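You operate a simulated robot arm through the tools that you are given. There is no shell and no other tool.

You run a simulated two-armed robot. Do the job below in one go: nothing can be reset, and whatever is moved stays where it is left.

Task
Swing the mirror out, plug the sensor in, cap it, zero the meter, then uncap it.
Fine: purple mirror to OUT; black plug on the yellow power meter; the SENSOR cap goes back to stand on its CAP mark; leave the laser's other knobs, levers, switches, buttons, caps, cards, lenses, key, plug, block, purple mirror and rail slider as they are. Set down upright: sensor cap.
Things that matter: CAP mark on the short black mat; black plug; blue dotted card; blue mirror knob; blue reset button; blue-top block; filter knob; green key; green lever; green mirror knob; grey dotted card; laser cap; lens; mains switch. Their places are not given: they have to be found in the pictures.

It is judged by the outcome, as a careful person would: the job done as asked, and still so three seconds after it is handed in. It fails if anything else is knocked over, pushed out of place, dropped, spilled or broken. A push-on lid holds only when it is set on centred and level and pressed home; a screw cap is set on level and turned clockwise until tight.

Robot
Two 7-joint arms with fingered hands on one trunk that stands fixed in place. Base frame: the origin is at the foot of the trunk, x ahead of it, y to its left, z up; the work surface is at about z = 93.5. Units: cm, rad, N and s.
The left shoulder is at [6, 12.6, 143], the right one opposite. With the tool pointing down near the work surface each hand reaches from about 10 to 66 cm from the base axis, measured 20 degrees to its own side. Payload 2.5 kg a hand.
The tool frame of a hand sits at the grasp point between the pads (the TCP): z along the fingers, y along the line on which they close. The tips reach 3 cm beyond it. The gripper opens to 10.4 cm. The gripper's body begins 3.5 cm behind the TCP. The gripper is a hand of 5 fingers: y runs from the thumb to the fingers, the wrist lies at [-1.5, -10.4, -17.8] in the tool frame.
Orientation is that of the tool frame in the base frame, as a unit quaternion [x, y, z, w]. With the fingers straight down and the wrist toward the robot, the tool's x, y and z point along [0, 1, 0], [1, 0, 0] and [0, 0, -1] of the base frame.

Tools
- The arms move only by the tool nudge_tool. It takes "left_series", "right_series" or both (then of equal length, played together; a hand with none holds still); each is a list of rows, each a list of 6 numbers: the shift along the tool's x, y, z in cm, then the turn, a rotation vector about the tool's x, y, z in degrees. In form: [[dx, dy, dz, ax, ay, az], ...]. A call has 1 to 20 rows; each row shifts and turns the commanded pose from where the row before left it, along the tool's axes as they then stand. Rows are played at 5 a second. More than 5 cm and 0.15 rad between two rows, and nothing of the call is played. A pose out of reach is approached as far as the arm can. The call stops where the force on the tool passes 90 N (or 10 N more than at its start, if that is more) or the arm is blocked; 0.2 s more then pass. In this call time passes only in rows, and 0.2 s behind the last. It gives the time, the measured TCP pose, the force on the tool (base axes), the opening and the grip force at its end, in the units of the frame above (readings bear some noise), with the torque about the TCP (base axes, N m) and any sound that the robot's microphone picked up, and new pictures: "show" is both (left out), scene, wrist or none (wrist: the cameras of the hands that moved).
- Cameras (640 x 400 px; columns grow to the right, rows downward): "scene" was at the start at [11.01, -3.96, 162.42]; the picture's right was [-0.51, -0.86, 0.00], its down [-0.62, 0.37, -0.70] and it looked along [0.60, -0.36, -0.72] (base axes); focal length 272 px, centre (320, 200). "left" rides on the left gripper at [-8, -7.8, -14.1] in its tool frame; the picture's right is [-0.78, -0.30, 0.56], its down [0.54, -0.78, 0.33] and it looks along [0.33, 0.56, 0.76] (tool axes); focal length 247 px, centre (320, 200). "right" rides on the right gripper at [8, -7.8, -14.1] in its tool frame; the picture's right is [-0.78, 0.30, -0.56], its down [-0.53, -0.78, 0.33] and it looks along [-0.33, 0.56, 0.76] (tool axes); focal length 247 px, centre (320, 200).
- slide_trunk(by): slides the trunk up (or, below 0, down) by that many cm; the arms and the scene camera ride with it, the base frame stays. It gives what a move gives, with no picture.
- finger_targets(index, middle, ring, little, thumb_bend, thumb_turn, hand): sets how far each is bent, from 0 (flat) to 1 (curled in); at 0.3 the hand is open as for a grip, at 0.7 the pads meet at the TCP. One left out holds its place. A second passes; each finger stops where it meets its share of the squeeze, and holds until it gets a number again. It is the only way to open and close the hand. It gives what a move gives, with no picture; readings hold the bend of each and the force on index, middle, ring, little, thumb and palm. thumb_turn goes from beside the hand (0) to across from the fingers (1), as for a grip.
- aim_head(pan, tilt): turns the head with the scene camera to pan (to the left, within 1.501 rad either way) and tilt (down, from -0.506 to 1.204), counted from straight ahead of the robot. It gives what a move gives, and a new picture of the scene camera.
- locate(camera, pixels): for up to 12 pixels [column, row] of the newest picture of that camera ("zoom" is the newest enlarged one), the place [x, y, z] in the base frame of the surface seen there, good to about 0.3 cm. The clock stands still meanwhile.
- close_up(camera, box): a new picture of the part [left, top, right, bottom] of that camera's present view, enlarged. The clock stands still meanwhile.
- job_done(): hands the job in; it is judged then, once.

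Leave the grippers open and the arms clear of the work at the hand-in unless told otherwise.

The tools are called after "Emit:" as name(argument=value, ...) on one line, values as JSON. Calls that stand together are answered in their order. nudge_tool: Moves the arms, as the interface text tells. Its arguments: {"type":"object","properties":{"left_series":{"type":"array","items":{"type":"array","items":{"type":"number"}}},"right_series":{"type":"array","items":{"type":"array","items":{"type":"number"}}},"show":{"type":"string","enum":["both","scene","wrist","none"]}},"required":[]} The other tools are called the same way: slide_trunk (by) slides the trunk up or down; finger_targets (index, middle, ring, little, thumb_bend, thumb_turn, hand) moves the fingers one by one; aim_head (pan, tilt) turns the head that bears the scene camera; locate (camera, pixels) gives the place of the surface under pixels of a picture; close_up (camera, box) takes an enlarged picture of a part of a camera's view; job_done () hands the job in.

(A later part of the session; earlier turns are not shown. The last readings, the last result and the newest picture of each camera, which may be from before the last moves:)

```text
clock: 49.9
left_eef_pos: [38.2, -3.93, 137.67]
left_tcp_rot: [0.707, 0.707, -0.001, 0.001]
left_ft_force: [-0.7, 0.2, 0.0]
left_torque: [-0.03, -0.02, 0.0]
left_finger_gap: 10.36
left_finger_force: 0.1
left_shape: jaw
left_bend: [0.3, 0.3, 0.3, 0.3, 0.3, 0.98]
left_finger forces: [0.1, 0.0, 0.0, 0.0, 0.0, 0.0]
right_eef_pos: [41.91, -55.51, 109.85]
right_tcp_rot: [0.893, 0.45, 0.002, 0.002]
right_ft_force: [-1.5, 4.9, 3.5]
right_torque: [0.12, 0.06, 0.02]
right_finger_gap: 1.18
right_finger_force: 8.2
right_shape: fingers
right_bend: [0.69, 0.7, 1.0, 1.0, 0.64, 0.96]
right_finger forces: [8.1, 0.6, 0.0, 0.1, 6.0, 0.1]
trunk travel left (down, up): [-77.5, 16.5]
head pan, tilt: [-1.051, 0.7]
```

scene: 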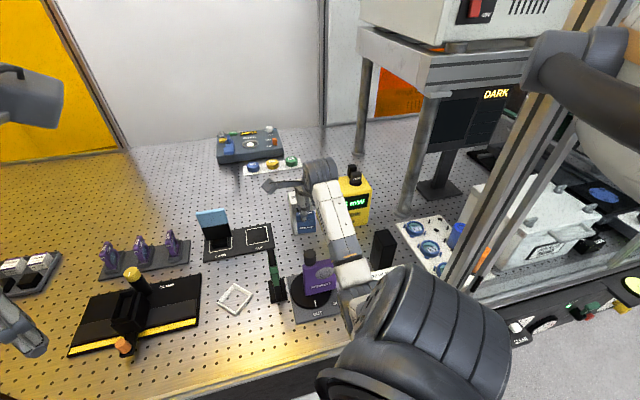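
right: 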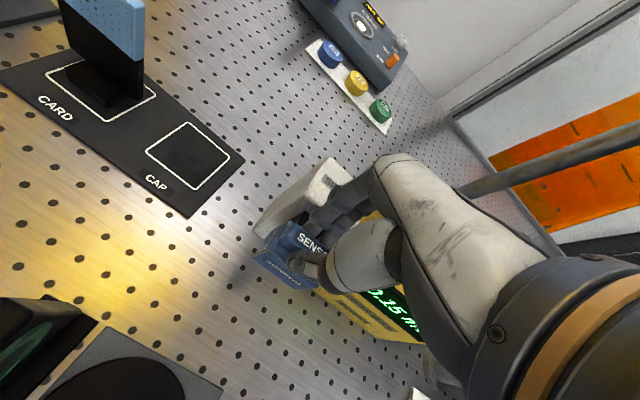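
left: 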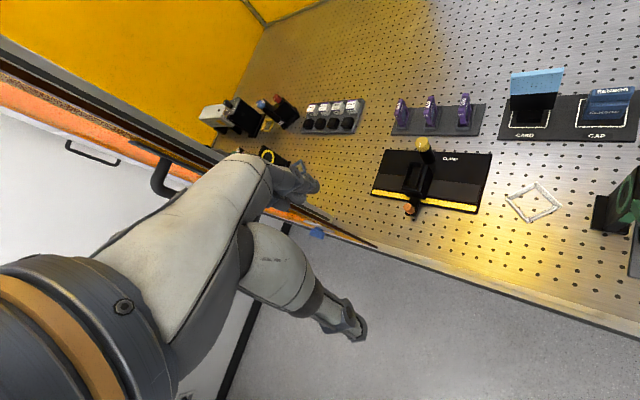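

Emit:
nudge_tool(right_series=[[0.03, -0.2, 0, 0, 0, 0]], show="wrist")

Emit:
close_up(camera="right", box=[250, 170, 340, 300])

Emit:
close_up(camera="scene", box=[290, 180, 330, 235])

Emit:
locate(camera="zoom", pixels=[[222, 265], [338, 240], [226, 318], [338, 295], [280, 300], [280, 275]])

```text
clock: 50.3
left_eef_pos: [38.22, -3.93, 137.63]
left_tcp_rot: [0.707, 0.707, 0.0, 0.0]
left_ft_force: [0.0, 0.0, 0.1]
left_torque: [0.03, -0.02, 0.02]
left_finger_gap: 10.36
left_finger_force: 0.1
left_shape: jaw
left_bend: [0.3, 0.3, 0.3, 0.3, 0.3, 0.98]
left_finger forces: [0.0, 0.0, 0.0, 0.1, 0.0, 0.1]
right_eef_pos: [41.69, -55.43, 109.76]
right_tcp_rot: [0.893, 0.449, 0.001, 0.002]
right_ft_force: [-1.0, 1.5, 3.7]
right_torque: [0.0, 0.01, 0.0]
right_finger_gap: 1.22
right_finger_force: 6.8
right_shape: fingers
right_bend: [0.68, 0.7, 1.0, 1.0, 0.64, 0.97]
right_finger forces: [6.8, 1.8, 0.0, 0.0, 5.1, 0.1]
trunk travel left (down, up): [-77.5, 16.5]
head pan, tilt: [-1.051, 0.7]
```

right: 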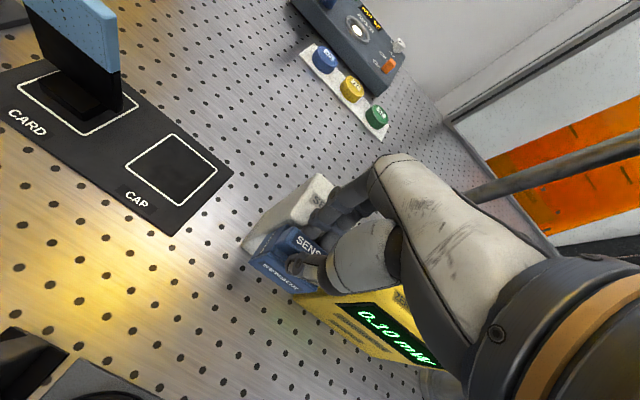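

```text
3.08 times, centred on (295, 235) of right
```

zoom: 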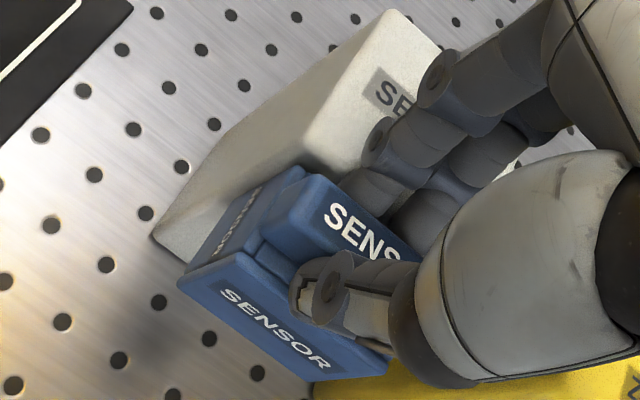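

```text
7.27 times, centred on (310, 208) of scene
```

zoom: 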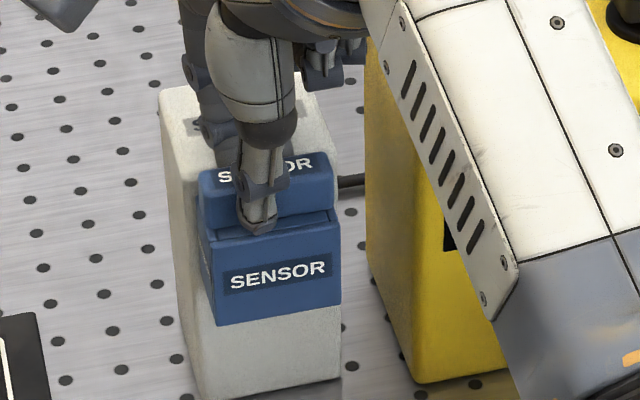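

```text
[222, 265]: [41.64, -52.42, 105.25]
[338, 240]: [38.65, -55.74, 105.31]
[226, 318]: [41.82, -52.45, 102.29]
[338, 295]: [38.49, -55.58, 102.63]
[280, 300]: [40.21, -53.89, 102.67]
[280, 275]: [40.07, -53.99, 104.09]
```

The meter dropped to "0.10 mW" with the cap on, so it's blocking the light. To let go without the fingers pushing the sensor, I'll first open only the thumb (freezing index and middle where they are), then lift the fingers straight up.

Emit:
finger_targets(hand="right", index=0.68, middle=0.69, thumb_bend=0.4)

Emit:
close_up(camera="right", box=[250, 170, 340, 300])

Emit:
close_up(camera="scene", box=[290, 180, 330, 235])

```text
clock: 51.3
left_eef_pos: [38.13, -3.93, 137.6]
left_tcp_rot: [0.707, 0.707, 0.0, 0.0]
left_ft_force: [0.5, 0.3, 0.4]
left_torque: [0.01, 0.02, -0.02]
left_finger_gap: 10.35
left_finger_force: 0.0
left_shape: jaw
left_bend: [0.3, 0.3, 0.3, 0.3, 0.3, 0.98]
left_finger forces: [0.0, 0.1, 0.0, 0.1, 0.1, 0.0]
right_eef_pos: [41.82, -55.28, 109.53]
right_tcp_rot: [0.893, 0.451, 0.0, 0.0]
right_ft_force: [-0.7, -0.7, 2.3]
right_torque: [-0.04, 0.0, -0.01]
right_finger_gap: 4.04
right_finger_force: 1.5
right_shape: fingers
right_bend: [0.69, 0.7, 1.0, 1.0, 0.4, 0.97]
right_finger forces: [0.5, 1.9, 0.0, 0.0, 0.0, 0.0]
trunk travel left (down, up): [-77.5, 16.5]
head pan, tilt: [-1.051, 0.7]
```

```text
3.08 times, centred on (295, 235) of right
```

zoom: 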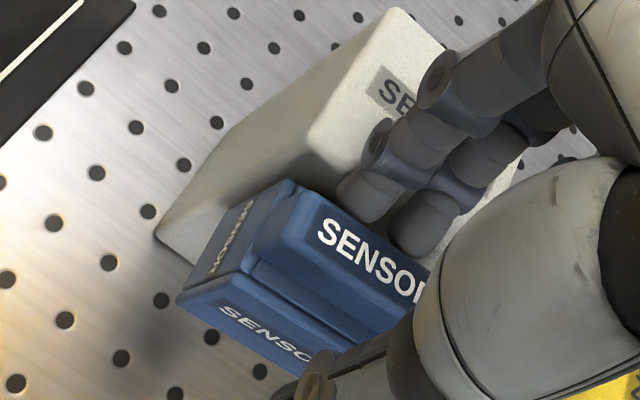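

```text
7.27 times, centred on (310, 208) of scene
```

zoom: 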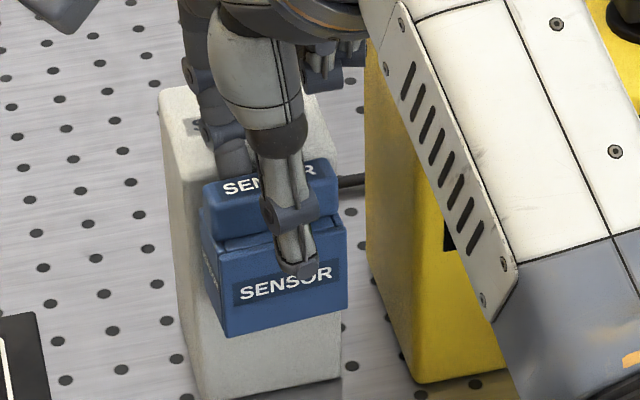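

The cap shifted a little on release. I'll measure its pose.

Emit:
locate(camera="zoom", pixels=[[228, 275], [342, 250], [232, 328], [342, 305], [290, 312], [208, 190], [325, 165], [212, 225], [332, 205], [240, 270]])

Emit:
close_up(camera="right", box=[250, 170, 340, 300])

Emit:
locate(camera="zoom", pixels=[[290, 188], [235, 262], [215, 270], [195, 288], [285, 200], [330, 345], [240, 210], [370, 270], [310, 200], [270, 235]])

```text
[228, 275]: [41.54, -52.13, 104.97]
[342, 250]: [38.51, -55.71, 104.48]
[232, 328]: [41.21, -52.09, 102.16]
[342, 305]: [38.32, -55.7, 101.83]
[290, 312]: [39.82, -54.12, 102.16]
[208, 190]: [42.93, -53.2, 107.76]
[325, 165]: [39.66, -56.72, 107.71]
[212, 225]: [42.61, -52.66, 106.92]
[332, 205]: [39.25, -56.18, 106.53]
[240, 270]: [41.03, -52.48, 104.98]
```

```text
3.08 times, centred on (295, 235) of right
```

zoom: 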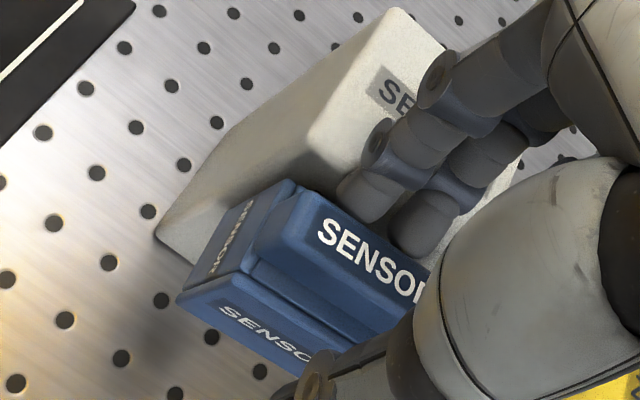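

```text
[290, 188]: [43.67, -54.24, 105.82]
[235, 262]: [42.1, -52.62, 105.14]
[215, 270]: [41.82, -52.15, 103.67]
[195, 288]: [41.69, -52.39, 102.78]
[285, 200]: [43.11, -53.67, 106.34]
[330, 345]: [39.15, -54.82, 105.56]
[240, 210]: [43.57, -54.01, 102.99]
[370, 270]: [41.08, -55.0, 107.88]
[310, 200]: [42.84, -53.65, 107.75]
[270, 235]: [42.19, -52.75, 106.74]
```

After release the cap sagged about 0.3 onto the snout, so it is on but not latched yet. I'll lift the fingers up clear and check the display and the cap from the cameras.

Emit:
nudge_tool(right_series=[[0, 0, -0.5, 0, 0, 0], [0, -0.1, -1, 0, 0, 0], [0, -0.3, -1.5, 0, 0, 0], [0, -1, -2, 0, 0, 0], [0, -2, -1, 0, 0, 0]], show="both")

Emit:
close_up(camera="right", box=[230, 150, 400, 320])

Emit:
close_up(camera="scene", box=[280, 170, 380, 250])

```text
clock: 52.5
left_eef_pos: [38.18, -4.04, 137.62]
left_tcp_rot: [0.707, 0.707, 0.0, 0.0]
left_ft_force: [1.1, 0.2, 0.1]
left_torque: [-0.01, -0.01, 0.04]
left_finger_gap: 10.39
left_finger_force: 0.1
left_shape: jaw
left_bend: [0.3, 0.3, 0.3, 0.3, 0.3, 0.98]
left_finger forces: [0.1, 0.1, 0.0, 0.0, 0.0, 0.0]
right_eef_pos: [38.91, -53.53, 115.77]
right_tcp_rot: [0.893, 0.45, -0.001, 0.001]
right_ft_force: [1.2, 0.1, 1.0]
right_torque: [0.0, 0.02, -0.01]
right_finger_gap: 4.13
right_finger_force: 0.0
right_shape: fingers
right_bend: [0.68, 0.69, 1.0, 1.0, 0.4, 0.97]
right_finger forces: [0.1, 0.0, 0.0, 0.0, 0.0, 0.1]
trunk travel left (down, up): [-77.5, 16.5]
head pan, tilt: [-1.051, 0.7]
```

scene: 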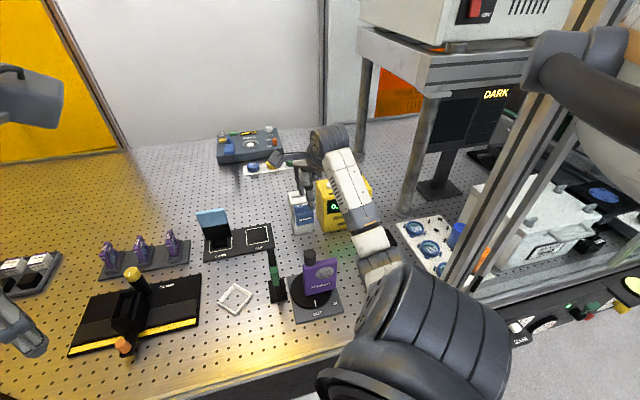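
right: 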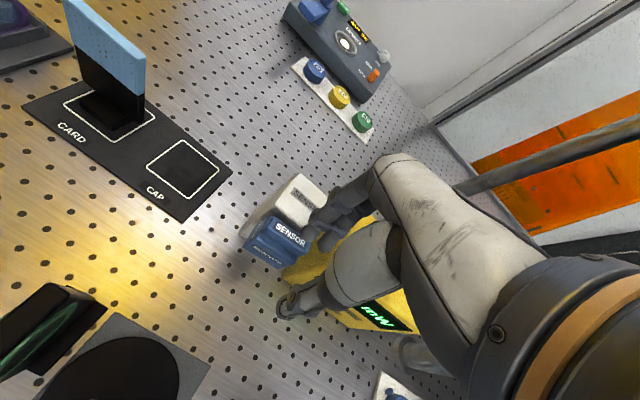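

```text
2.35 times, centred on (315, 235) of right
```

zoom: 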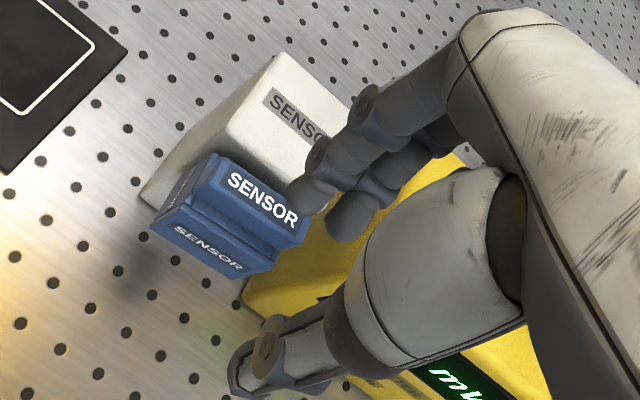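

```text
5.00 times, centred on (330, 210) of scene
```

zoom: 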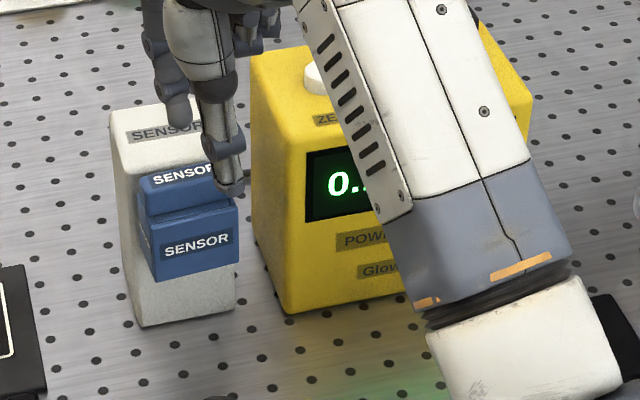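

The cap rests on the snout. I'll move the hand back and up so both cameras see the cap unobstructed.

Emit:
nudge_tool(right_series=[[0, -3, -2, 0, 0, 0], [1, -3, -2, 0, 0, 0], [2, -3, -1, 0, 0, 0]], show="both")

Emit:
close_up(camera="scene", box=[280, 180, 330, 240])

Emit:
locate(camera="zoom", pixels=[[320, 200]])

```text
clock: 53.3
left_eef_pos: [38.2, -3.98, 137.56]
left_tcp_rot: [0.706, 0.708, -0.001, 0.001]
left_ft_force: [0.1, 0.0, 0.2]
left_torque: [-0.05, -0.01, 0.01]
left_finger_gap: 10.34
left_finger_force: 0.0
left_shape: jaw
left_bend: [0.3, 0.3, 0.3, 0.3, 0.3, 0.98]
left_finger forces: [0.0, 0.1, 0.1, 0.1, 0.0, 0.0]
right_eef_pos: [33.59, -45.62, 121.0]
right_tcp_rot: [0.893, 0.45, -0.001, 0.0]
right_ft_force: [0.4, 0.3, -0.2]
right_torque: [0.0, 0.01, -0.04]
right_finger_gap: 4.14
right_finger_force: 0.1
right_shape: fingers
right_bend: [0.68, 0.69, 1.0, 1.0, 0.4, 0.97]
right_finger forces: [0.1, 0.0, 0.1, 0.0, 0.0, 0.1]
trunk travel left (down, up): [-77.5, 16.5]
head pan, tilt: [-1.051, 0.7]
```

scene: 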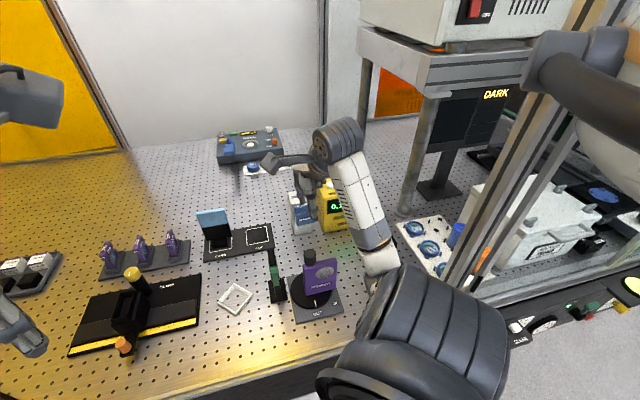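
right: 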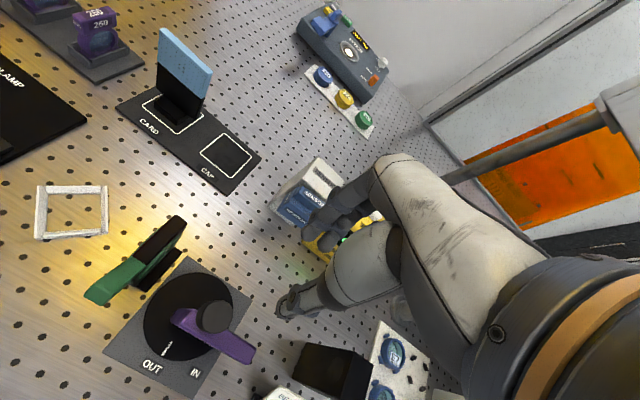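

```text
6.67 times, centred on (305, 210) of scene
```

zoom: 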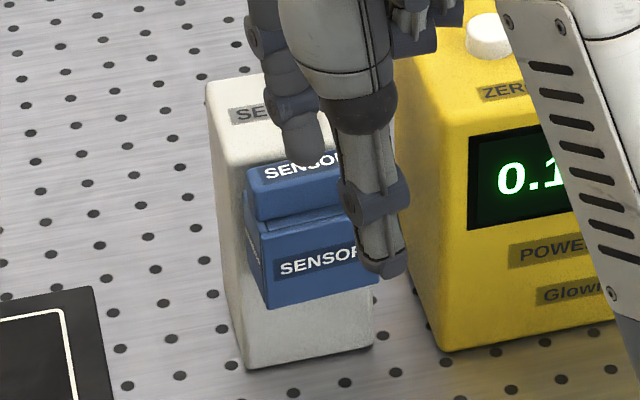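

```text
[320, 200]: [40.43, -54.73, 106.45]
```

The hand still covers part of it. I'll raise it further and shift sideways.

Emit:
nudge_tool(right_series=[[0, 0, -4, 0, 0, 0], [0, 0, -4, 0, 0, 0], [0, 0, -4, 0, 0, 0]], show="both")

Emit:
close_up(camera="scene", box=[280, 170, 380, 245])

Emit:
close_up(camera="right", box=[240, 150, 340, 260])

```text
clock: 54.1
left_eef_pos: [38.12, -4.1, 137.53]
left_tcp_rot: [0.706, 0.708, 0.0, 0.0]
left_ft_force: [-0.2, 0.5, -0.3]
left_torque: [0.01, 0.0, 0.02]
left_finger_gap: 10.36
left_finger_force: 0.1
left_shape: jaw
left_bend: [0.3, 0.3, 0.3, 0.3, 0.3, 0.98]
left_finger forces: [0.0, 0.0, 0.0, 0.1, 0.1, 0.1]
right_eef_pos: [33.79, -45.62, 132.64]
right_tcp_rot: [0.893, 0.45, 0.0, 0.0]
right_ft_force: [0.9, -0.8, -0.2]
right_torque: [-0.01, -0.01, 0.0]
right_finger_gap: 4.11
right_finger_force: 0.0
right_shape: fingers
right_bend: [0.68, 0.69, 1.0, 1.0, 0.4, 0.97]
right_finger forces: [0.0, 0.0, 0.0, 0.0, 0.0, 0.0]
trunk travel left (down, up): [-77.5, 16.5]
head pan, tilt: [-1.051, 0.7]
```

scene: 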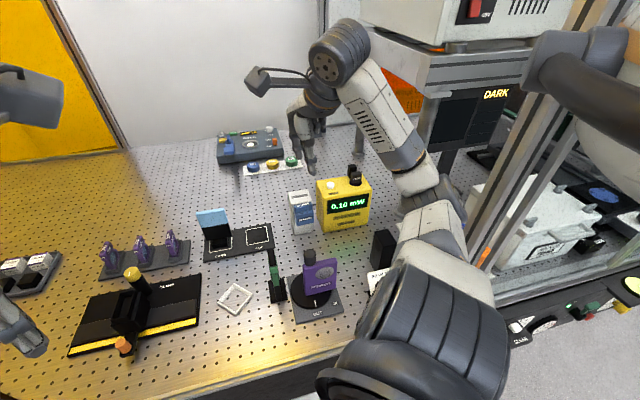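
right: 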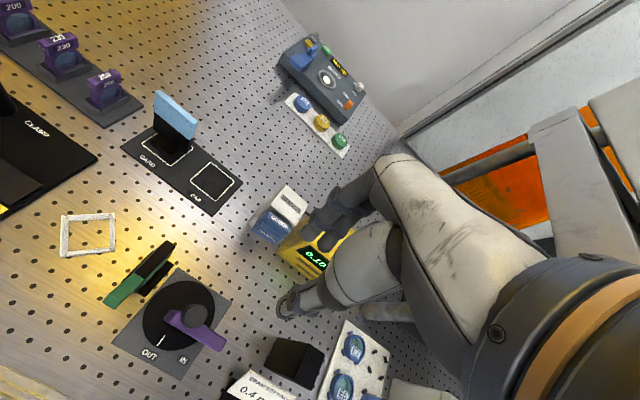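

```text
5.33 times, centred on (330, 208) of scene
```

zoom: 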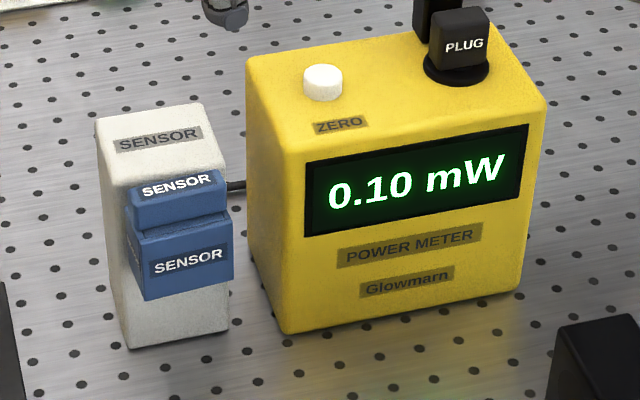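

```text
3.64 times, centred on (290, 205) of right
```

zoom: 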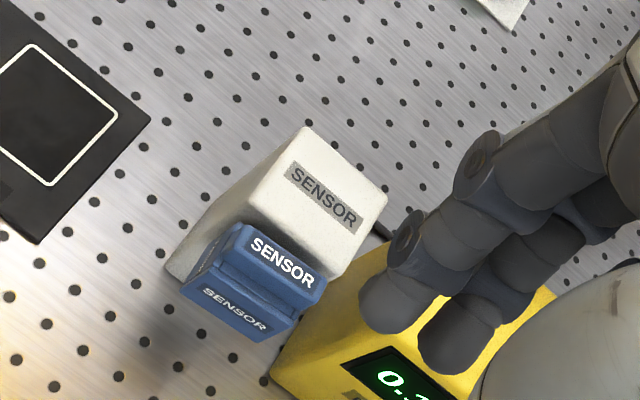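

The display holds 0.10 mW with the cap in place. I'll check that the sensor hasn't shifted from my earlier push and measure the cap's pose.

Emit:
close_up(camera="scene", box=[280, 180, 330, 240])

Emit:
locate(camera="zoom", pixels=[[230, 375], [345, 352], [212, 125], [345, 170], [205, 98], [320, 85], [245, 265], [352, 240], [250, 318], [353, 295], [300, 300], [290, 165]])

```text
6.67 times, centred on (305, 210) of scene
```

zoom: 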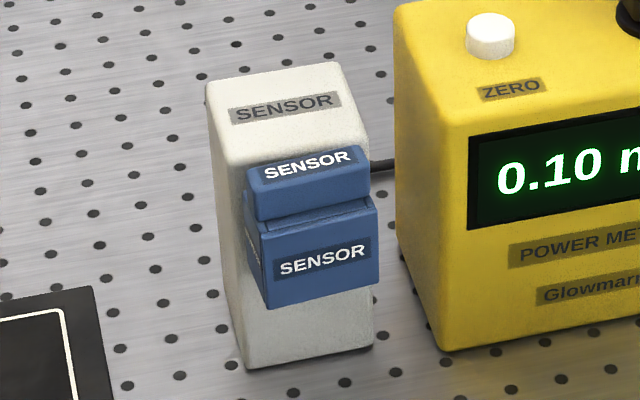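

```text
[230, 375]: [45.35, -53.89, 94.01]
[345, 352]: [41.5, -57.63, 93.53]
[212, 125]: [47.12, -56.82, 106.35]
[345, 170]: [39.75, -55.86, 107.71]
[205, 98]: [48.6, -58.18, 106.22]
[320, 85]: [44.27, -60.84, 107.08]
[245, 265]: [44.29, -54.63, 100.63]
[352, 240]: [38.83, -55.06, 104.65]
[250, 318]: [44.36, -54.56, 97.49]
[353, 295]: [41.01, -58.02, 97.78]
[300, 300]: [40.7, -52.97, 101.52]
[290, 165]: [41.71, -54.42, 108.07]
```

Emit:
locate(camera="zoom", pixels=[[253, 360], [367, 340], [365, 330], [268, 248], [373, 222], [273, 303], [375, 279], [320, 292], [320, 240], [256, 185], [364, 160], [366, 135]])

Emit:
close_up(camera="right", box=[240, 150, 340, 260])

Emit:
locate(camera="zoom", pixels=[[190, 283], [295, 330], [205, 282], [285, 325], [238, 228], [320, 285], [225, 250], [310, 300], [250, 222], [345, 255], [300, 135], [380, 200]])

```text
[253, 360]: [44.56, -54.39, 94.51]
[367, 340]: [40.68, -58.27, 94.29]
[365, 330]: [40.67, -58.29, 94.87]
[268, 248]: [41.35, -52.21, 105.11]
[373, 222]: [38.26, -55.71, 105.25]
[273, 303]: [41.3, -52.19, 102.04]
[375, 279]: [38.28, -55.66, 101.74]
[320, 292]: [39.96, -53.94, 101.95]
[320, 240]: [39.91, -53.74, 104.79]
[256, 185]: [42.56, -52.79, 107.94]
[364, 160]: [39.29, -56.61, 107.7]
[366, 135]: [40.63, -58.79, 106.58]
```

```text
3.64 times, centred on (290, 205) of right
```

zoom: 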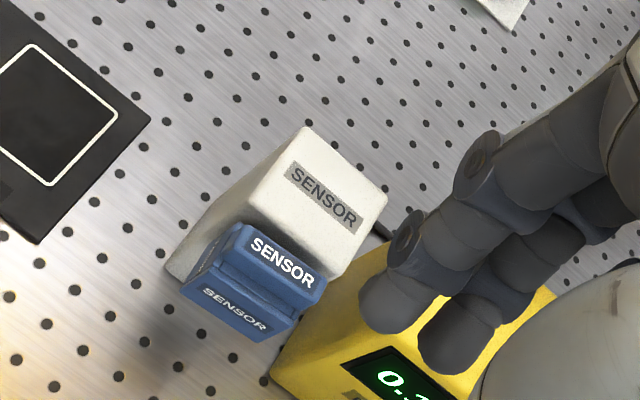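

```text
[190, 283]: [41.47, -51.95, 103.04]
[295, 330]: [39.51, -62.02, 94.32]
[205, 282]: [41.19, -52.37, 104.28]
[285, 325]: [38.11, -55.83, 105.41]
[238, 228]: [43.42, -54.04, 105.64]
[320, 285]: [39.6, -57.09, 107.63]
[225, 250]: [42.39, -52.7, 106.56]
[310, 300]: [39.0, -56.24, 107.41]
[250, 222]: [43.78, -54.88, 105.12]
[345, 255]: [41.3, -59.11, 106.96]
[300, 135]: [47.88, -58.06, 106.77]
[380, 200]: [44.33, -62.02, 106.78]
```

The sensor hasn't moved (face still at s≈69.97). The cap's front is at s≈66.1 on the left and 66.45 on the right, so it's slightly out on the left. I'll press it home on its front face with the closed hand's knuckles. First I close all fingers, square the hand to ψ=45°, and come down in front of the cap.

Emit:
finger_targets(hand="right", index=0.7, middle=0.7, ring=0.7, little=0.7, thumb_bend=0.7)

Emit:
nudge_tool(right_series=[[0, 0, 0, 0, 0, 8.5], [-0.1, 0.5, 4, 0, 0, 0], [-0.1, 0.5, 4, 0, 0, 0], [-0.1, 0.5, 4, 0, 0, 0], [-0.1, 0.5, 4, 0, 0, 0], [-0.1, 0.5, 4, 0, 0, 0]], show="both")

Emit:
close_up(camera="right", box=[230, 130, 400, 300])

```text
clock: 55.1
left_eef_pos: [38.13, -3.94, 137.56]
left_tcp_rot: [0.706, 0.708, 0.0, 0.0]
left_ft_force: [0.1, 0.4, 0.0]
left_torque: [0.0, 0.01, 0.02]
left_finger_gap: 10.39
left_finger_force: 0.0
left_shape: jaw
left_bend: [0.3, 0.3, 0.3, 0.3, 0.3, 0.98]
left_finger forces: [0.1, 0.0, 0.1, 0.1, 0.0, 0.0]
right_eef_pos: [33.99, -45.5, 132.42]
right_tcp_rot: [0.893, 0.45, 0.0, 0.0]
right_ft_force: [0.1, -0.2, -0.2]
right_torque: [-0.01, -0.03, 0.04]
right_finger_gap: 0.13
right_finger_force: 0.1
right_shape: fingers
right_bend: [0.7, 0.7, 0.7, 0.7, 0.7, 0.97]
right_finger forces: [0.1, 0.1, 0.1, 0.0, 0.0, 0.1]
trunk travel left (down, up): [-77.5, 16.5]
head pan, tilt: [-1.051, 0.7]
```

```text
clock: 56.5
left_eef_pos: [38.18, -4.09, 137.54]
left_tcp_rot: [0.707, 0.707, 0.0, 0.0]
left_ft_force: [-0.2, -0.4, -0.1]
left_torque: [0.0, 0.01, -0.02]
left_finger_gap: 10.34
left_finger_force: 0.0
left_shape: jaw
left_bend: [0.3, 0.3, 0.3, 0.3, 0.3, 0.98]
left_finger forces: [0.0, 0.1, 0.0, 0.1, 0.0, 0.0]
right_eef_pos: [35.15, -47.74, 112.56]
right_tcp_rot: [0.924, 0.382, 0.0, -0.001]
right_ft_force: [-0.5, 0.5, -0.1]
right_torque: [-0.03, 0.01, -0.01]
right_finger_gap: 0.15
right_finger_force: 0.0
right_shape: fingers
right_bend: [0.7, 0.7, 0.7, 0.7, 0.7, 0.97]
right_finger forces: [0.0, 0.0, 0.0, 0.1, 0.0, 0.1]
trunk travel left (down, up): [-77.5, 16.5]
head pan, tilt: [-1.051, 0.7]
```

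scene: 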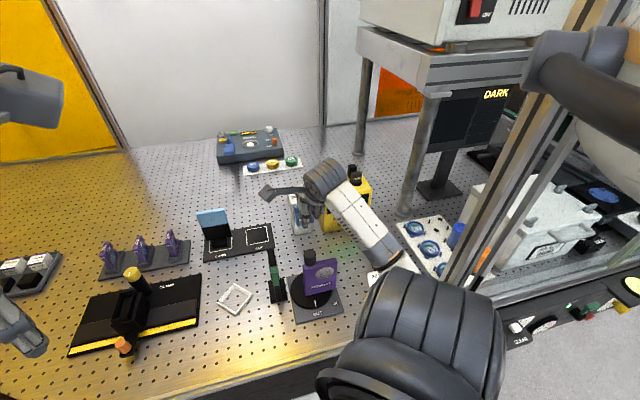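
right: 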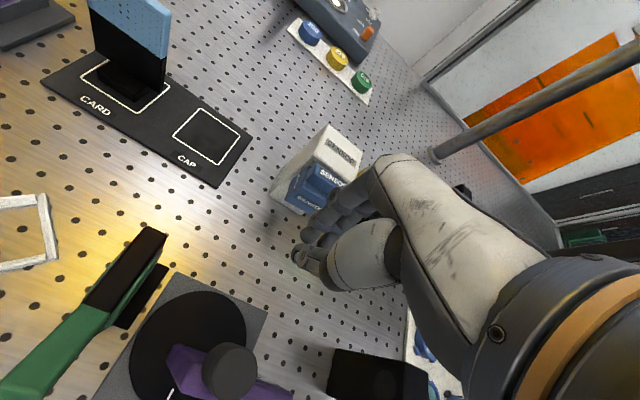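

```text
2.35 times, centred on (315, 215) of right
```

zoom: 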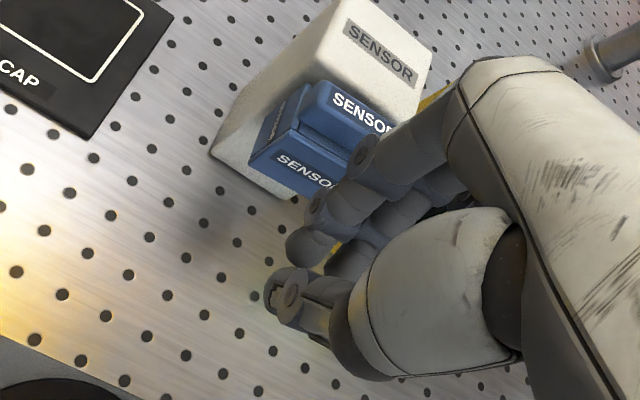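

The hand is in front of the cap at s=58.6, t=-8.9. I'll descend to z≈105 so the finger knuckles are level with the cap's centre.

Emit:
nudge_tool(right_series=[[0, 0, 2.5, 0, 0, 0], [0, 0, 2.5, 0, 0, 0], [0, 0, 2.5, 0, 0, 0]], show="both")

Emit:
close_up(camera="right", box=[230, 130, 400, 300])

Emit:
close_up(camera="scene", box=[270, 150, 400, 290])

```text
clock: 57.3
left_eef_pos: [38.2, -4.02, 137.63]
left_tcp_rot: [0.706, 0.708, 0.0, 0.0]
left_ft_force: [0.1, -0.1, -0.6]
left_torque: [0.01, -0.03, -0.01]
left_finger_gap: 10.35
left_finger_force: 0.1
left_shape: jaw
left_bend: [0.3, 0.3, 0.3, 0.3, 0.3, 0.98]
left_finger forces: [0.1, 0.0, 0.0, 0.0, 0.0, 0.1]
right_eef_pos: [35.03, -47.63, 105.05]
right_tcp_rot: [0.924, 0.383, 0.0, -0.001]
right_ft_force: [-0.9, -0.7, -0.6]
right_torque: [0.0, 0.02, 0.02]
right_finger_gap: 0.13
right_finger_force: 0.1
right_shape: fingers
right_bend: [0.7, 0.7, 0.7, 0.7, 0.7, 0.97]
right_finger forces: [0.1, 0.0, 0.0, 0.1, 0.1, 0.0]
trunk travel left (down, up): [-77.5, 16.5]
head pan, tilt: [-1.051, 0.7]
```

scene: 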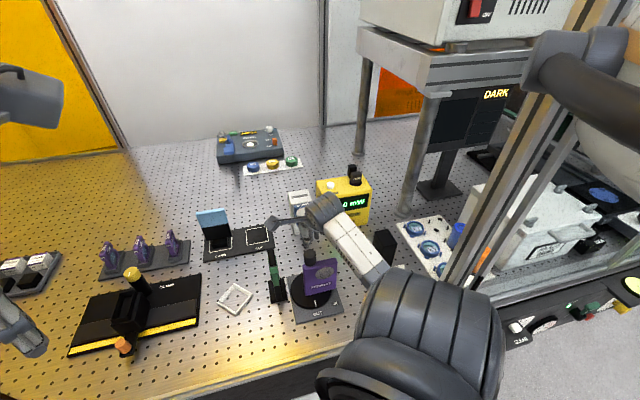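
right: 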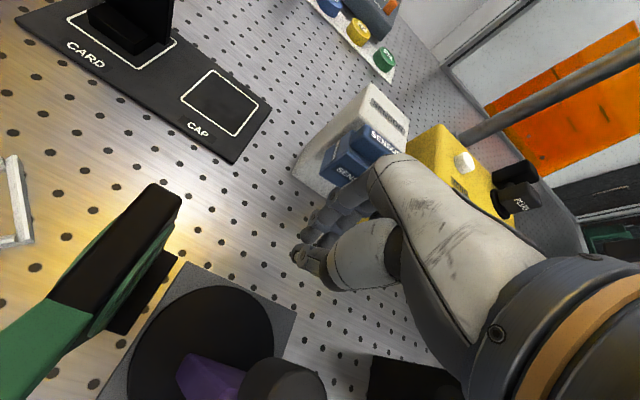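

```text
2.35 times, centred on (315, 215) of right
```

zoom: 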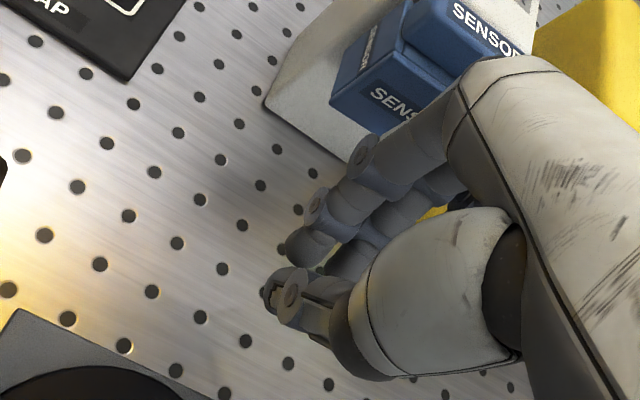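

```text
2.86 times, centred on (335, 220) of scene
```

zoom: 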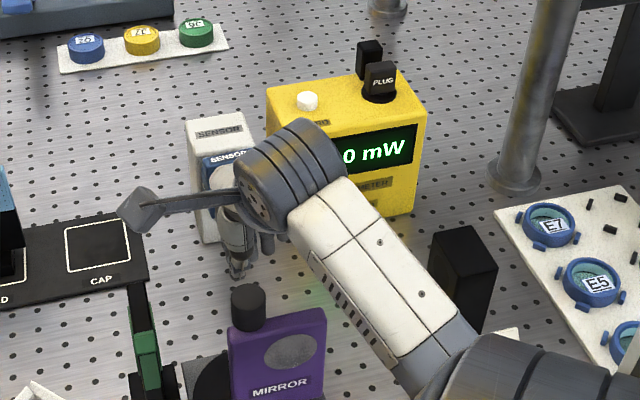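

I'll measure the finger backs in this zoom, so I know which part meets the cap first.

Emit:
close_up(camera="right", box=[230, 130, 400, 300])

Emit:
locate(camera="zoom", pixels=[[362, 150], [350, 140], [316, 202], [308, 215], [292, 240], [440, 100], [400, 130], [455, 85], [420, 160], [345, 175], [385, 130], [460, 120]])

```text
2.35 times, centred on (315, 215) of right
```

zoom: 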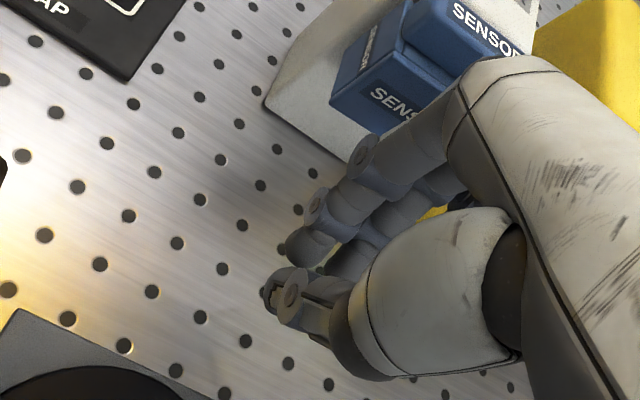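

```text
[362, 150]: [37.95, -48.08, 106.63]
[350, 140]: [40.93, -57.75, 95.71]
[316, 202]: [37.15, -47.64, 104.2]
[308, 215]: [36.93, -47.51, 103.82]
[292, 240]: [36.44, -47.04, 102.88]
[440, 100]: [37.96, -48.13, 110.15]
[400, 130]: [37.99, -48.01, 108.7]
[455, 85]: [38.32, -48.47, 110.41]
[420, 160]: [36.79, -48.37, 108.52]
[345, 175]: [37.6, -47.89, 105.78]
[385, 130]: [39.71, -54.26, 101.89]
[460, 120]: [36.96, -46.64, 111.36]
```

PIP knuckles protrude most (about 3.1 ahead of the TCP, 1.6 above it). To press the cap right at the snout's height (103.7) I'll use TCP z≈102.2. I'll advance to s≈61.5 first, then lower.

Emit:
nudge_tool(right_series=[[-0.2, 1.5, 0, 0, 0, 0], [0, 1.5, 0, 0, 0, 0], [0, 0, 1.5, 0, 0, 0], [0, 0, 1.3, 0, 0, 0]], show="both")

Emit:
close_up(camera="right", box=[250, 100, 420, 270])

Emit:
close_up(camera="scene", box=[270, 150, 400, 290])

```text
clock: 58.3
left_eef_pos: [38.22, -4.12, 137.64]
left_tcp_rot: [0.707, 0.707, 0.0, 0.0]
left_ft_force: [-0.1, 0.4, -0.1]
left_torque: [-0.01, -0.02, -0.02]
left_finger_gap: 10.32
left_finger_force: 0.1
left_shape: jaw
left_bend: [0.3, 0.3, 0.3, 0.3, 0.3, 0.98]
left_finger forces: [0.1, 0.1, 0.0, 0.0, 0.0, 0.0]
right_eef_pos: [36.97, -50.04, 102.46]
right_tcp_rot: [0.924, 0.383, 0.0, 0.001]
right_ft_force: [0.0, 0.2, -1.3]
right_torque: [0.02, -0.01, -0.01]
right_finger_gap: 0.12
right_finger_force: 0.0
right_shape: fingers
right_bend: [0.7, 0.7, 0.7, 0.7, 0.7, 0.97]
right_finger forces: [0.0, 0.0, 0.0, 0.1, 0.0, 0.0]
trunk travel left (down, up): [-77.5, 16.5]
head pan, tilt: [-1.051, 0.7]
```

scene: 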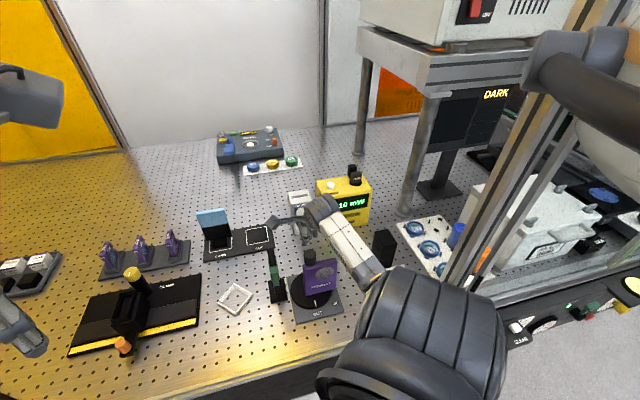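
right: 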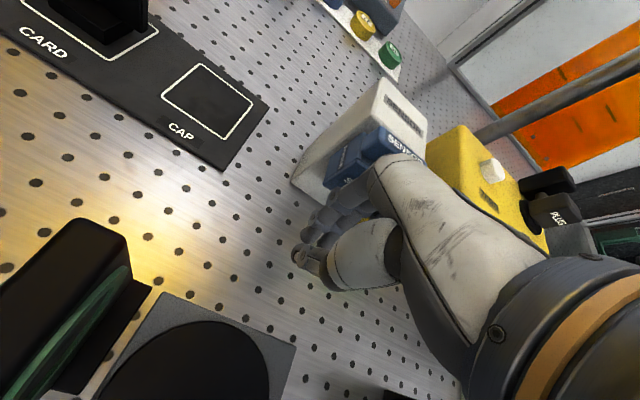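

```text
2.35 times, centred on (335, 185) of right
```

zoom: 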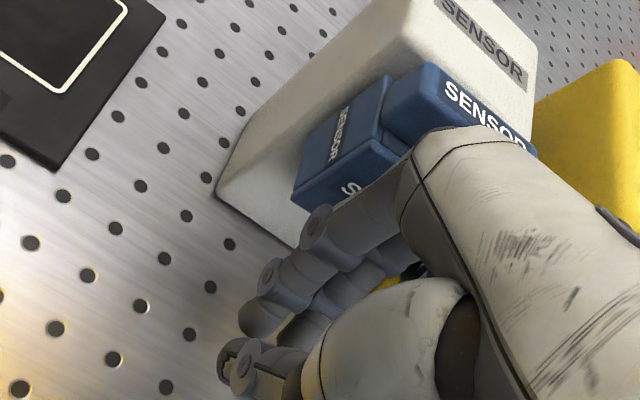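

```text
2.86 times, centred on (335, 220) of scene
```

zoom: 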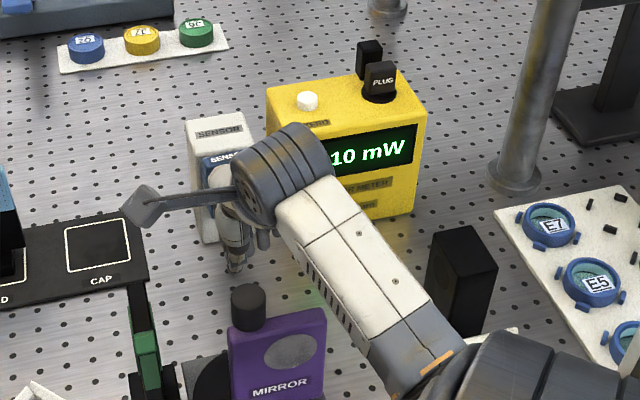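

Clear so far. I'll advance 1.0, then in 0.3 steps until contact.

Emit:
nudge_tool(right_series=[[0, 0.5, 0, 0, 0, 0], [0, 0.5, 0, 0, 0, 0], [0, 0.3, 0, 0, 0, 0]], show="none")

Emit:
nudge_tool(right_series=[[0, 0.3, 0, 0, 0, 0]], show="none")

Emit:
close_up(camera="right", box=[250, 100, 420, 270])

```text
clock: 59.1
left_eef_pos: [37.92, -3.8, 137.69]
left_tcp_rot: [0.706, 0.708, 0.0, 0.001]
left_ft_force: [0.0, -0.8, 0.3]
left_torque: [0.0, -0.04, 0.0]
left_finger_gap: 10.33
left_finger_force: 0.0
left_shape: jaw
left_bend: [0.3, 0.3, 0.3, 0.3, 0.3, 0.98]
left_finger forces: [0.1, 0.1, 0.1, 0.1, 0.0, 0.0]
right_eef_pos: [37.76, -50.63, 102.41]
right_tcp_rot: [0.924, 0.382, -0.001, -0.002]
right_ft_force: [-13.5, 12.9, 1.6]
right_torque: [-0.38, -0.33, -0.25]
right_finger_gap: 0.11
right_finger_force: 8.9
right_shape: fingers
right_bend: [0.7, 0.7, 0.7, 0.7, 0.7, 0.97]
right_finger forces: [0.0, 16.8, 2.1, 0.0, 0.0, 0.0]
trunk travel left (down, up): [-77.5, 16.5]
head pan, tilt: [-1.051, 0.7]
```

```text
clock: 59.5
left_eef_pos: [37.93, -3.72, 137.76]
left_tcp_rot: [0.707, 0.707, -0.001, 0.002]
left_ft_force: [-0.5, -0.1, 0.3]
left_torque: [0.03, 0.02, 0.02]
left_finger_gap: 10.35
left_finger_force: 0.0
left_shape: jaw
left_bend: [0.3, 0.3, 0.3, 0.3, 0.3, 0.98]
left_finger forces: [0.0, 0.1, 0.0, 0.0, 0.1, 0.0]
right_eef_pos: [37.84, -50.81, 102.32]
right_tcp_rot: [0.924, 0.383, -0.002, -0.003]
right_ft_force: [-22.4, 22.8, 0.6]
right_torque: [-0.75, -0.75, -0.39]
right_finger_gap: 0.12
right_finger_force: 16.6
right_shape: fingers
right_bend: [0.7, 0.7, 0.7, 0.7, 0.7, 0.97]
right_finger forces: [0.1, 28.4, 3.6, 0.1, 0.0, 0.1]
trunk travel left (down, up): [-77.5, 16.5]
head pan, tilt: [-1.051, 0.7]
```

```text
2.35 times, centred on (335, 185) of right
```

zoom: 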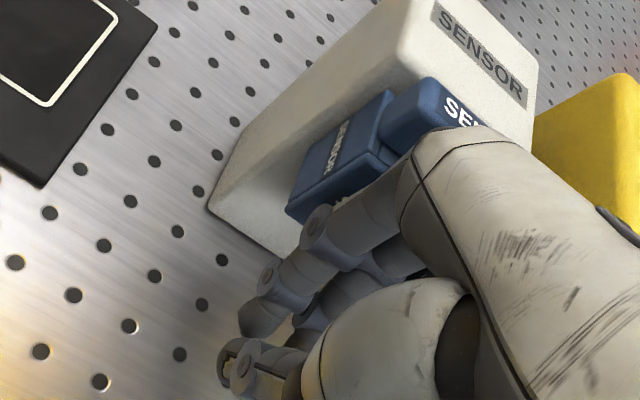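

Contact is firm: 32 N straight along the axis, so the cap is pressed home. I'll back off and check the cap and that the sensor stayed put.

Emit:
nudge_tool(right_series=[[0, -0.6, 0, 0, 0, 0], [0, -2, 0, 0, 0, 0], [0, -3, -1, 0, 0, 0], [0, -2, -3.5, 0, 0, 0], [0, 0, -4.5, 0, 0, 0], [0, 0, -4.5, 0, 0, 0], [0, 0, -4.5, 0, 0, 0], [0, 0, -4.5, 0, 0, 0]], show="both")

Emit:
close_up(camera="scene", box=[280, 180, 330, 240])

Emit:
locate(camera="zoom", pixels=[[253, 360], [367, 340], [268, 248], [373, 222], [273, 300], [375, 276], [320, 290], [320, 240], [256, 185], [364, 160], [366, 135]])

```text
clock: 61.3
left_eef_pos: [38.11, -3.99, 137.59]
left_tcp_rot: [0.706, 0.708, 0.0, 0.001]
left_ft_force: [0.3, -0.9, 0.0]
left_torque: [0.03, -0.02, -0.05]
left_finger_gap: 10.33
left_finger_force: 0.1
left_shape: jaw
left_bend: [0.3, 0.3, 0.3, 0.3, 0.3, 0.98]
left_finger forces: [0.1, 0.0, 0.0, 0.1, 0.0, 0.0]
right_eef_pos: [33.07, -45.82, 124.99]
right_tcp_rot: [0.924, 0.383, 0.0, 0.0]
right_ft_force: [-0.6, 0.1, -0.9]
right_torque: [-0.01, 0.0, -0.04]
right_finger_gap: 0.16
right_finger_force: 0.1
right_shape: fingers
right_bend: [0.7, 0.7, 0.7, 0.7, 0.7, 0.97]
right_finger forces: [0.1, 0.1, 0.1, 0.0, 0.0, 0.1]
trunk travel left (down, up): [-77.5, 16.5]
head pan, tilt: [-1.051, 0.7]
```

scene: 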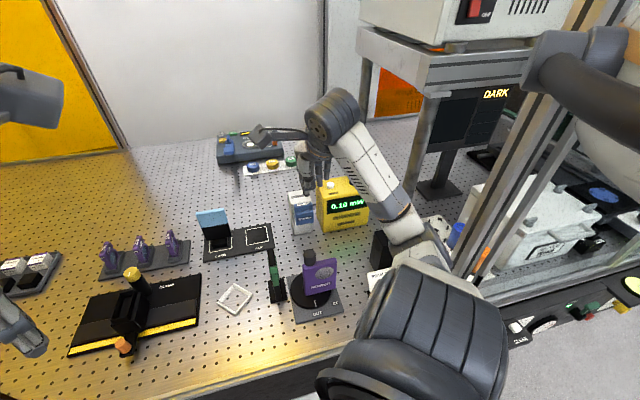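
right: 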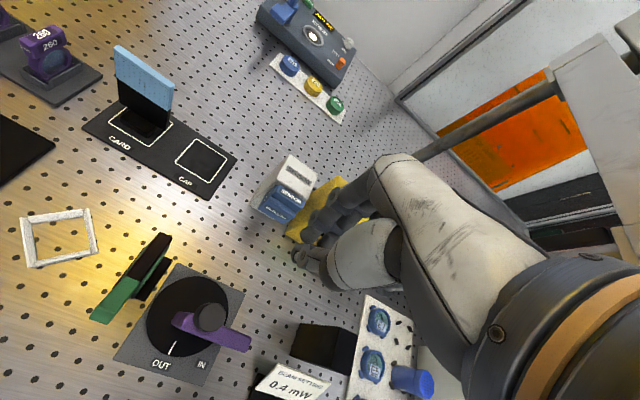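

```text
6.67 times, centred on (305, 210) of scene
```

zoom: 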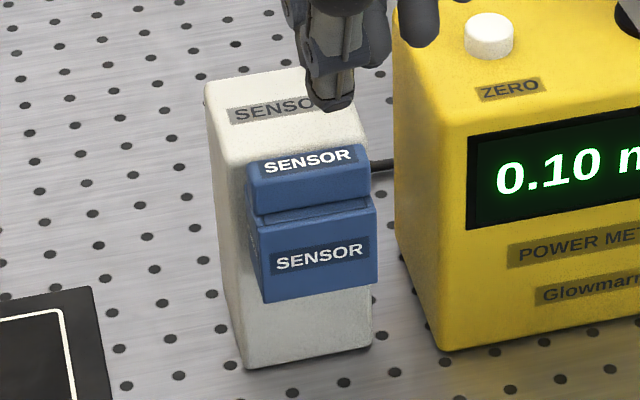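

```text
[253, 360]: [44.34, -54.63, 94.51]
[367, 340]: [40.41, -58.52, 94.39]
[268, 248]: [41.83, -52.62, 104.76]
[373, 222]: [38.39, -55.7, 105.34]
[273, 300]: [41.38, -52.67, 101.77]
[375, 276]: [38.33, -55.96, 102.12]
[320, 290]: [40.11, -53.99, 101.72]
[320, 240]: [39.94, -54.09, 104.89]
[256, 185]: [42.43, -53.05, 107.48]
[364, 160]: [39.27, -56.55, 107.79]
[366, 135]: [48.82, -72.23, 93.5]
```

The cap is now square and seated (front at s≈66.6 both sides), the sensor is essentially unmoved, and the display still reads 0.10 mW. Next is the white ZERO button, so I'll measure it.

Emit:
locate(camera="zoom", pixels=[[488, 25], [475, 25], [502, 25], [488, 16], [488, 34], [488, 48]])

Emit:
finger_targets(hand="right", ring=1.0, little=1.0)

Emit:
nudge_tool(right_series=[[-2.1, 3.51, 1, 0, 0, 0], [-2.1, 3.51, 1, 0, 0, 0], [-2.1, 3.51, 1, 0, 0, 0], [-2.1, 3.51, 1, 0, 0, 0]], show="both")

Emit:
close_up(camera="right", box=[200, 150, 380, 330])

```text
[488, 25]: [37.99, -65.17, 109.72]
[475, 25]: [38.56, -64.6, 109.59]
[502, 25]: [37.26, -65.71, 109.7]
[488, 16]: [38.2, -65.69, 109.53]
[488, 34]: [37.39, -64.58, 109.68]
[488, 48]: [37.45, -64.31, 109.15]
```

```text
clock: 62.3
left_eef_pos: [38.13, -4.15, 137.55]
left_tcp_rot: [0.707, 0.708, 0.001, 0.0]
left_ft_force: [-0.2, 0.5, -1.3]
left_torque: [0.0, 0.02, -0.03]
left_finger_gap: 10.38
left_finger_force: 0.0
left_shape: jaw
left_bend: [0.3, 0.3, 0.3, 0.3, 0.3, 0.98]
left_finger forces: [0.0, 0.0, 0.0, 0.0, 0.1, 0.1]
right_eef_pos: [33.22, -45.92, 124.85]
right_tcp_rot: [0.924, 0.383, 0.0, 0.0]
right_ft_force: [0.6, -1.2, -0.4]
right_torque: [-0.03, 0.0, -0.06]
right_finger_gap: 0.11
right_finger_force: 0.1
right_shape: fingers
right_bend: [0.7, 0.7, 1.0, 1.0, 0.7, 0.97]
right_finger forces: [0.0, 0.0, 0.1, 0.0, 0.2, 0.1]
trunk travel left (down, up): [-77.5, 16.5]
head pan, tilt: [-1.051, 0.7]
```

```text
clock: 63.3
left_eef_pos: [38.15, -4.1, 137.68]
left_tcp_rot: [0.707, 0.707, 0.0, 0.0]
left_ft_force: [0.3, -0.4, -0.8]
left_torque: [0.0, 0.0, 0.02]
left_finger_gap: 10.38
left_finger_force: 0.0
left_shape: jaw
left_bend: [0.3, 0.3, 0.3, 0.3, 0.3, 0.98]
left_finger forces: [0.0, 0.0, 0.0, 0.0, 0.0, 0.1]
right_eef_pos: [37.04, -61.5, 120.55]
right_tcp_rot: [0.924, 0.382, -0.001, 0.0]
right_ft_force: [-0.6, -1.0, 0.0]
right_torque: [0.02, 0.01, 0.01]
right_finger_gap: 0.11
right_finger_force: 0.2
right_shape: fingers
right_bend: [0.7, 0.7, 1.0, 1.0, 0.7, 0.97]
right_finger forces: [0.1, 0.0, 0.0, 0.0, 0.0, 0.0]
trunk travel left (down, up): [-77.5, 16.5]
head pan, tilt: [-1.051, 0.7]
```

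scene: 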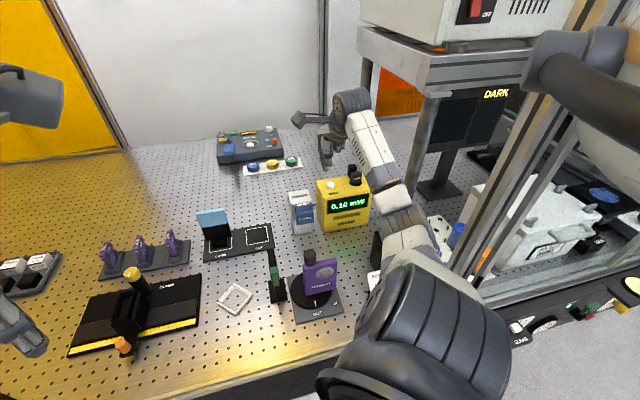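
right: 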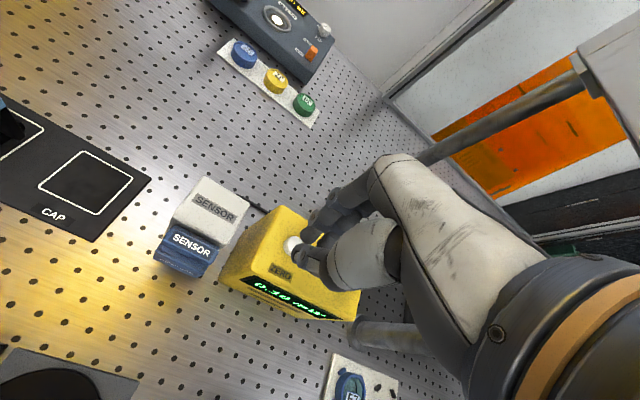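

```text
2.22 times, centred on (290, 240) of right
```

zoom: 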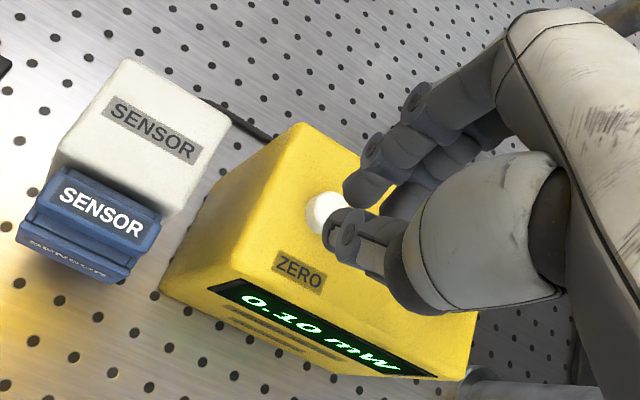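

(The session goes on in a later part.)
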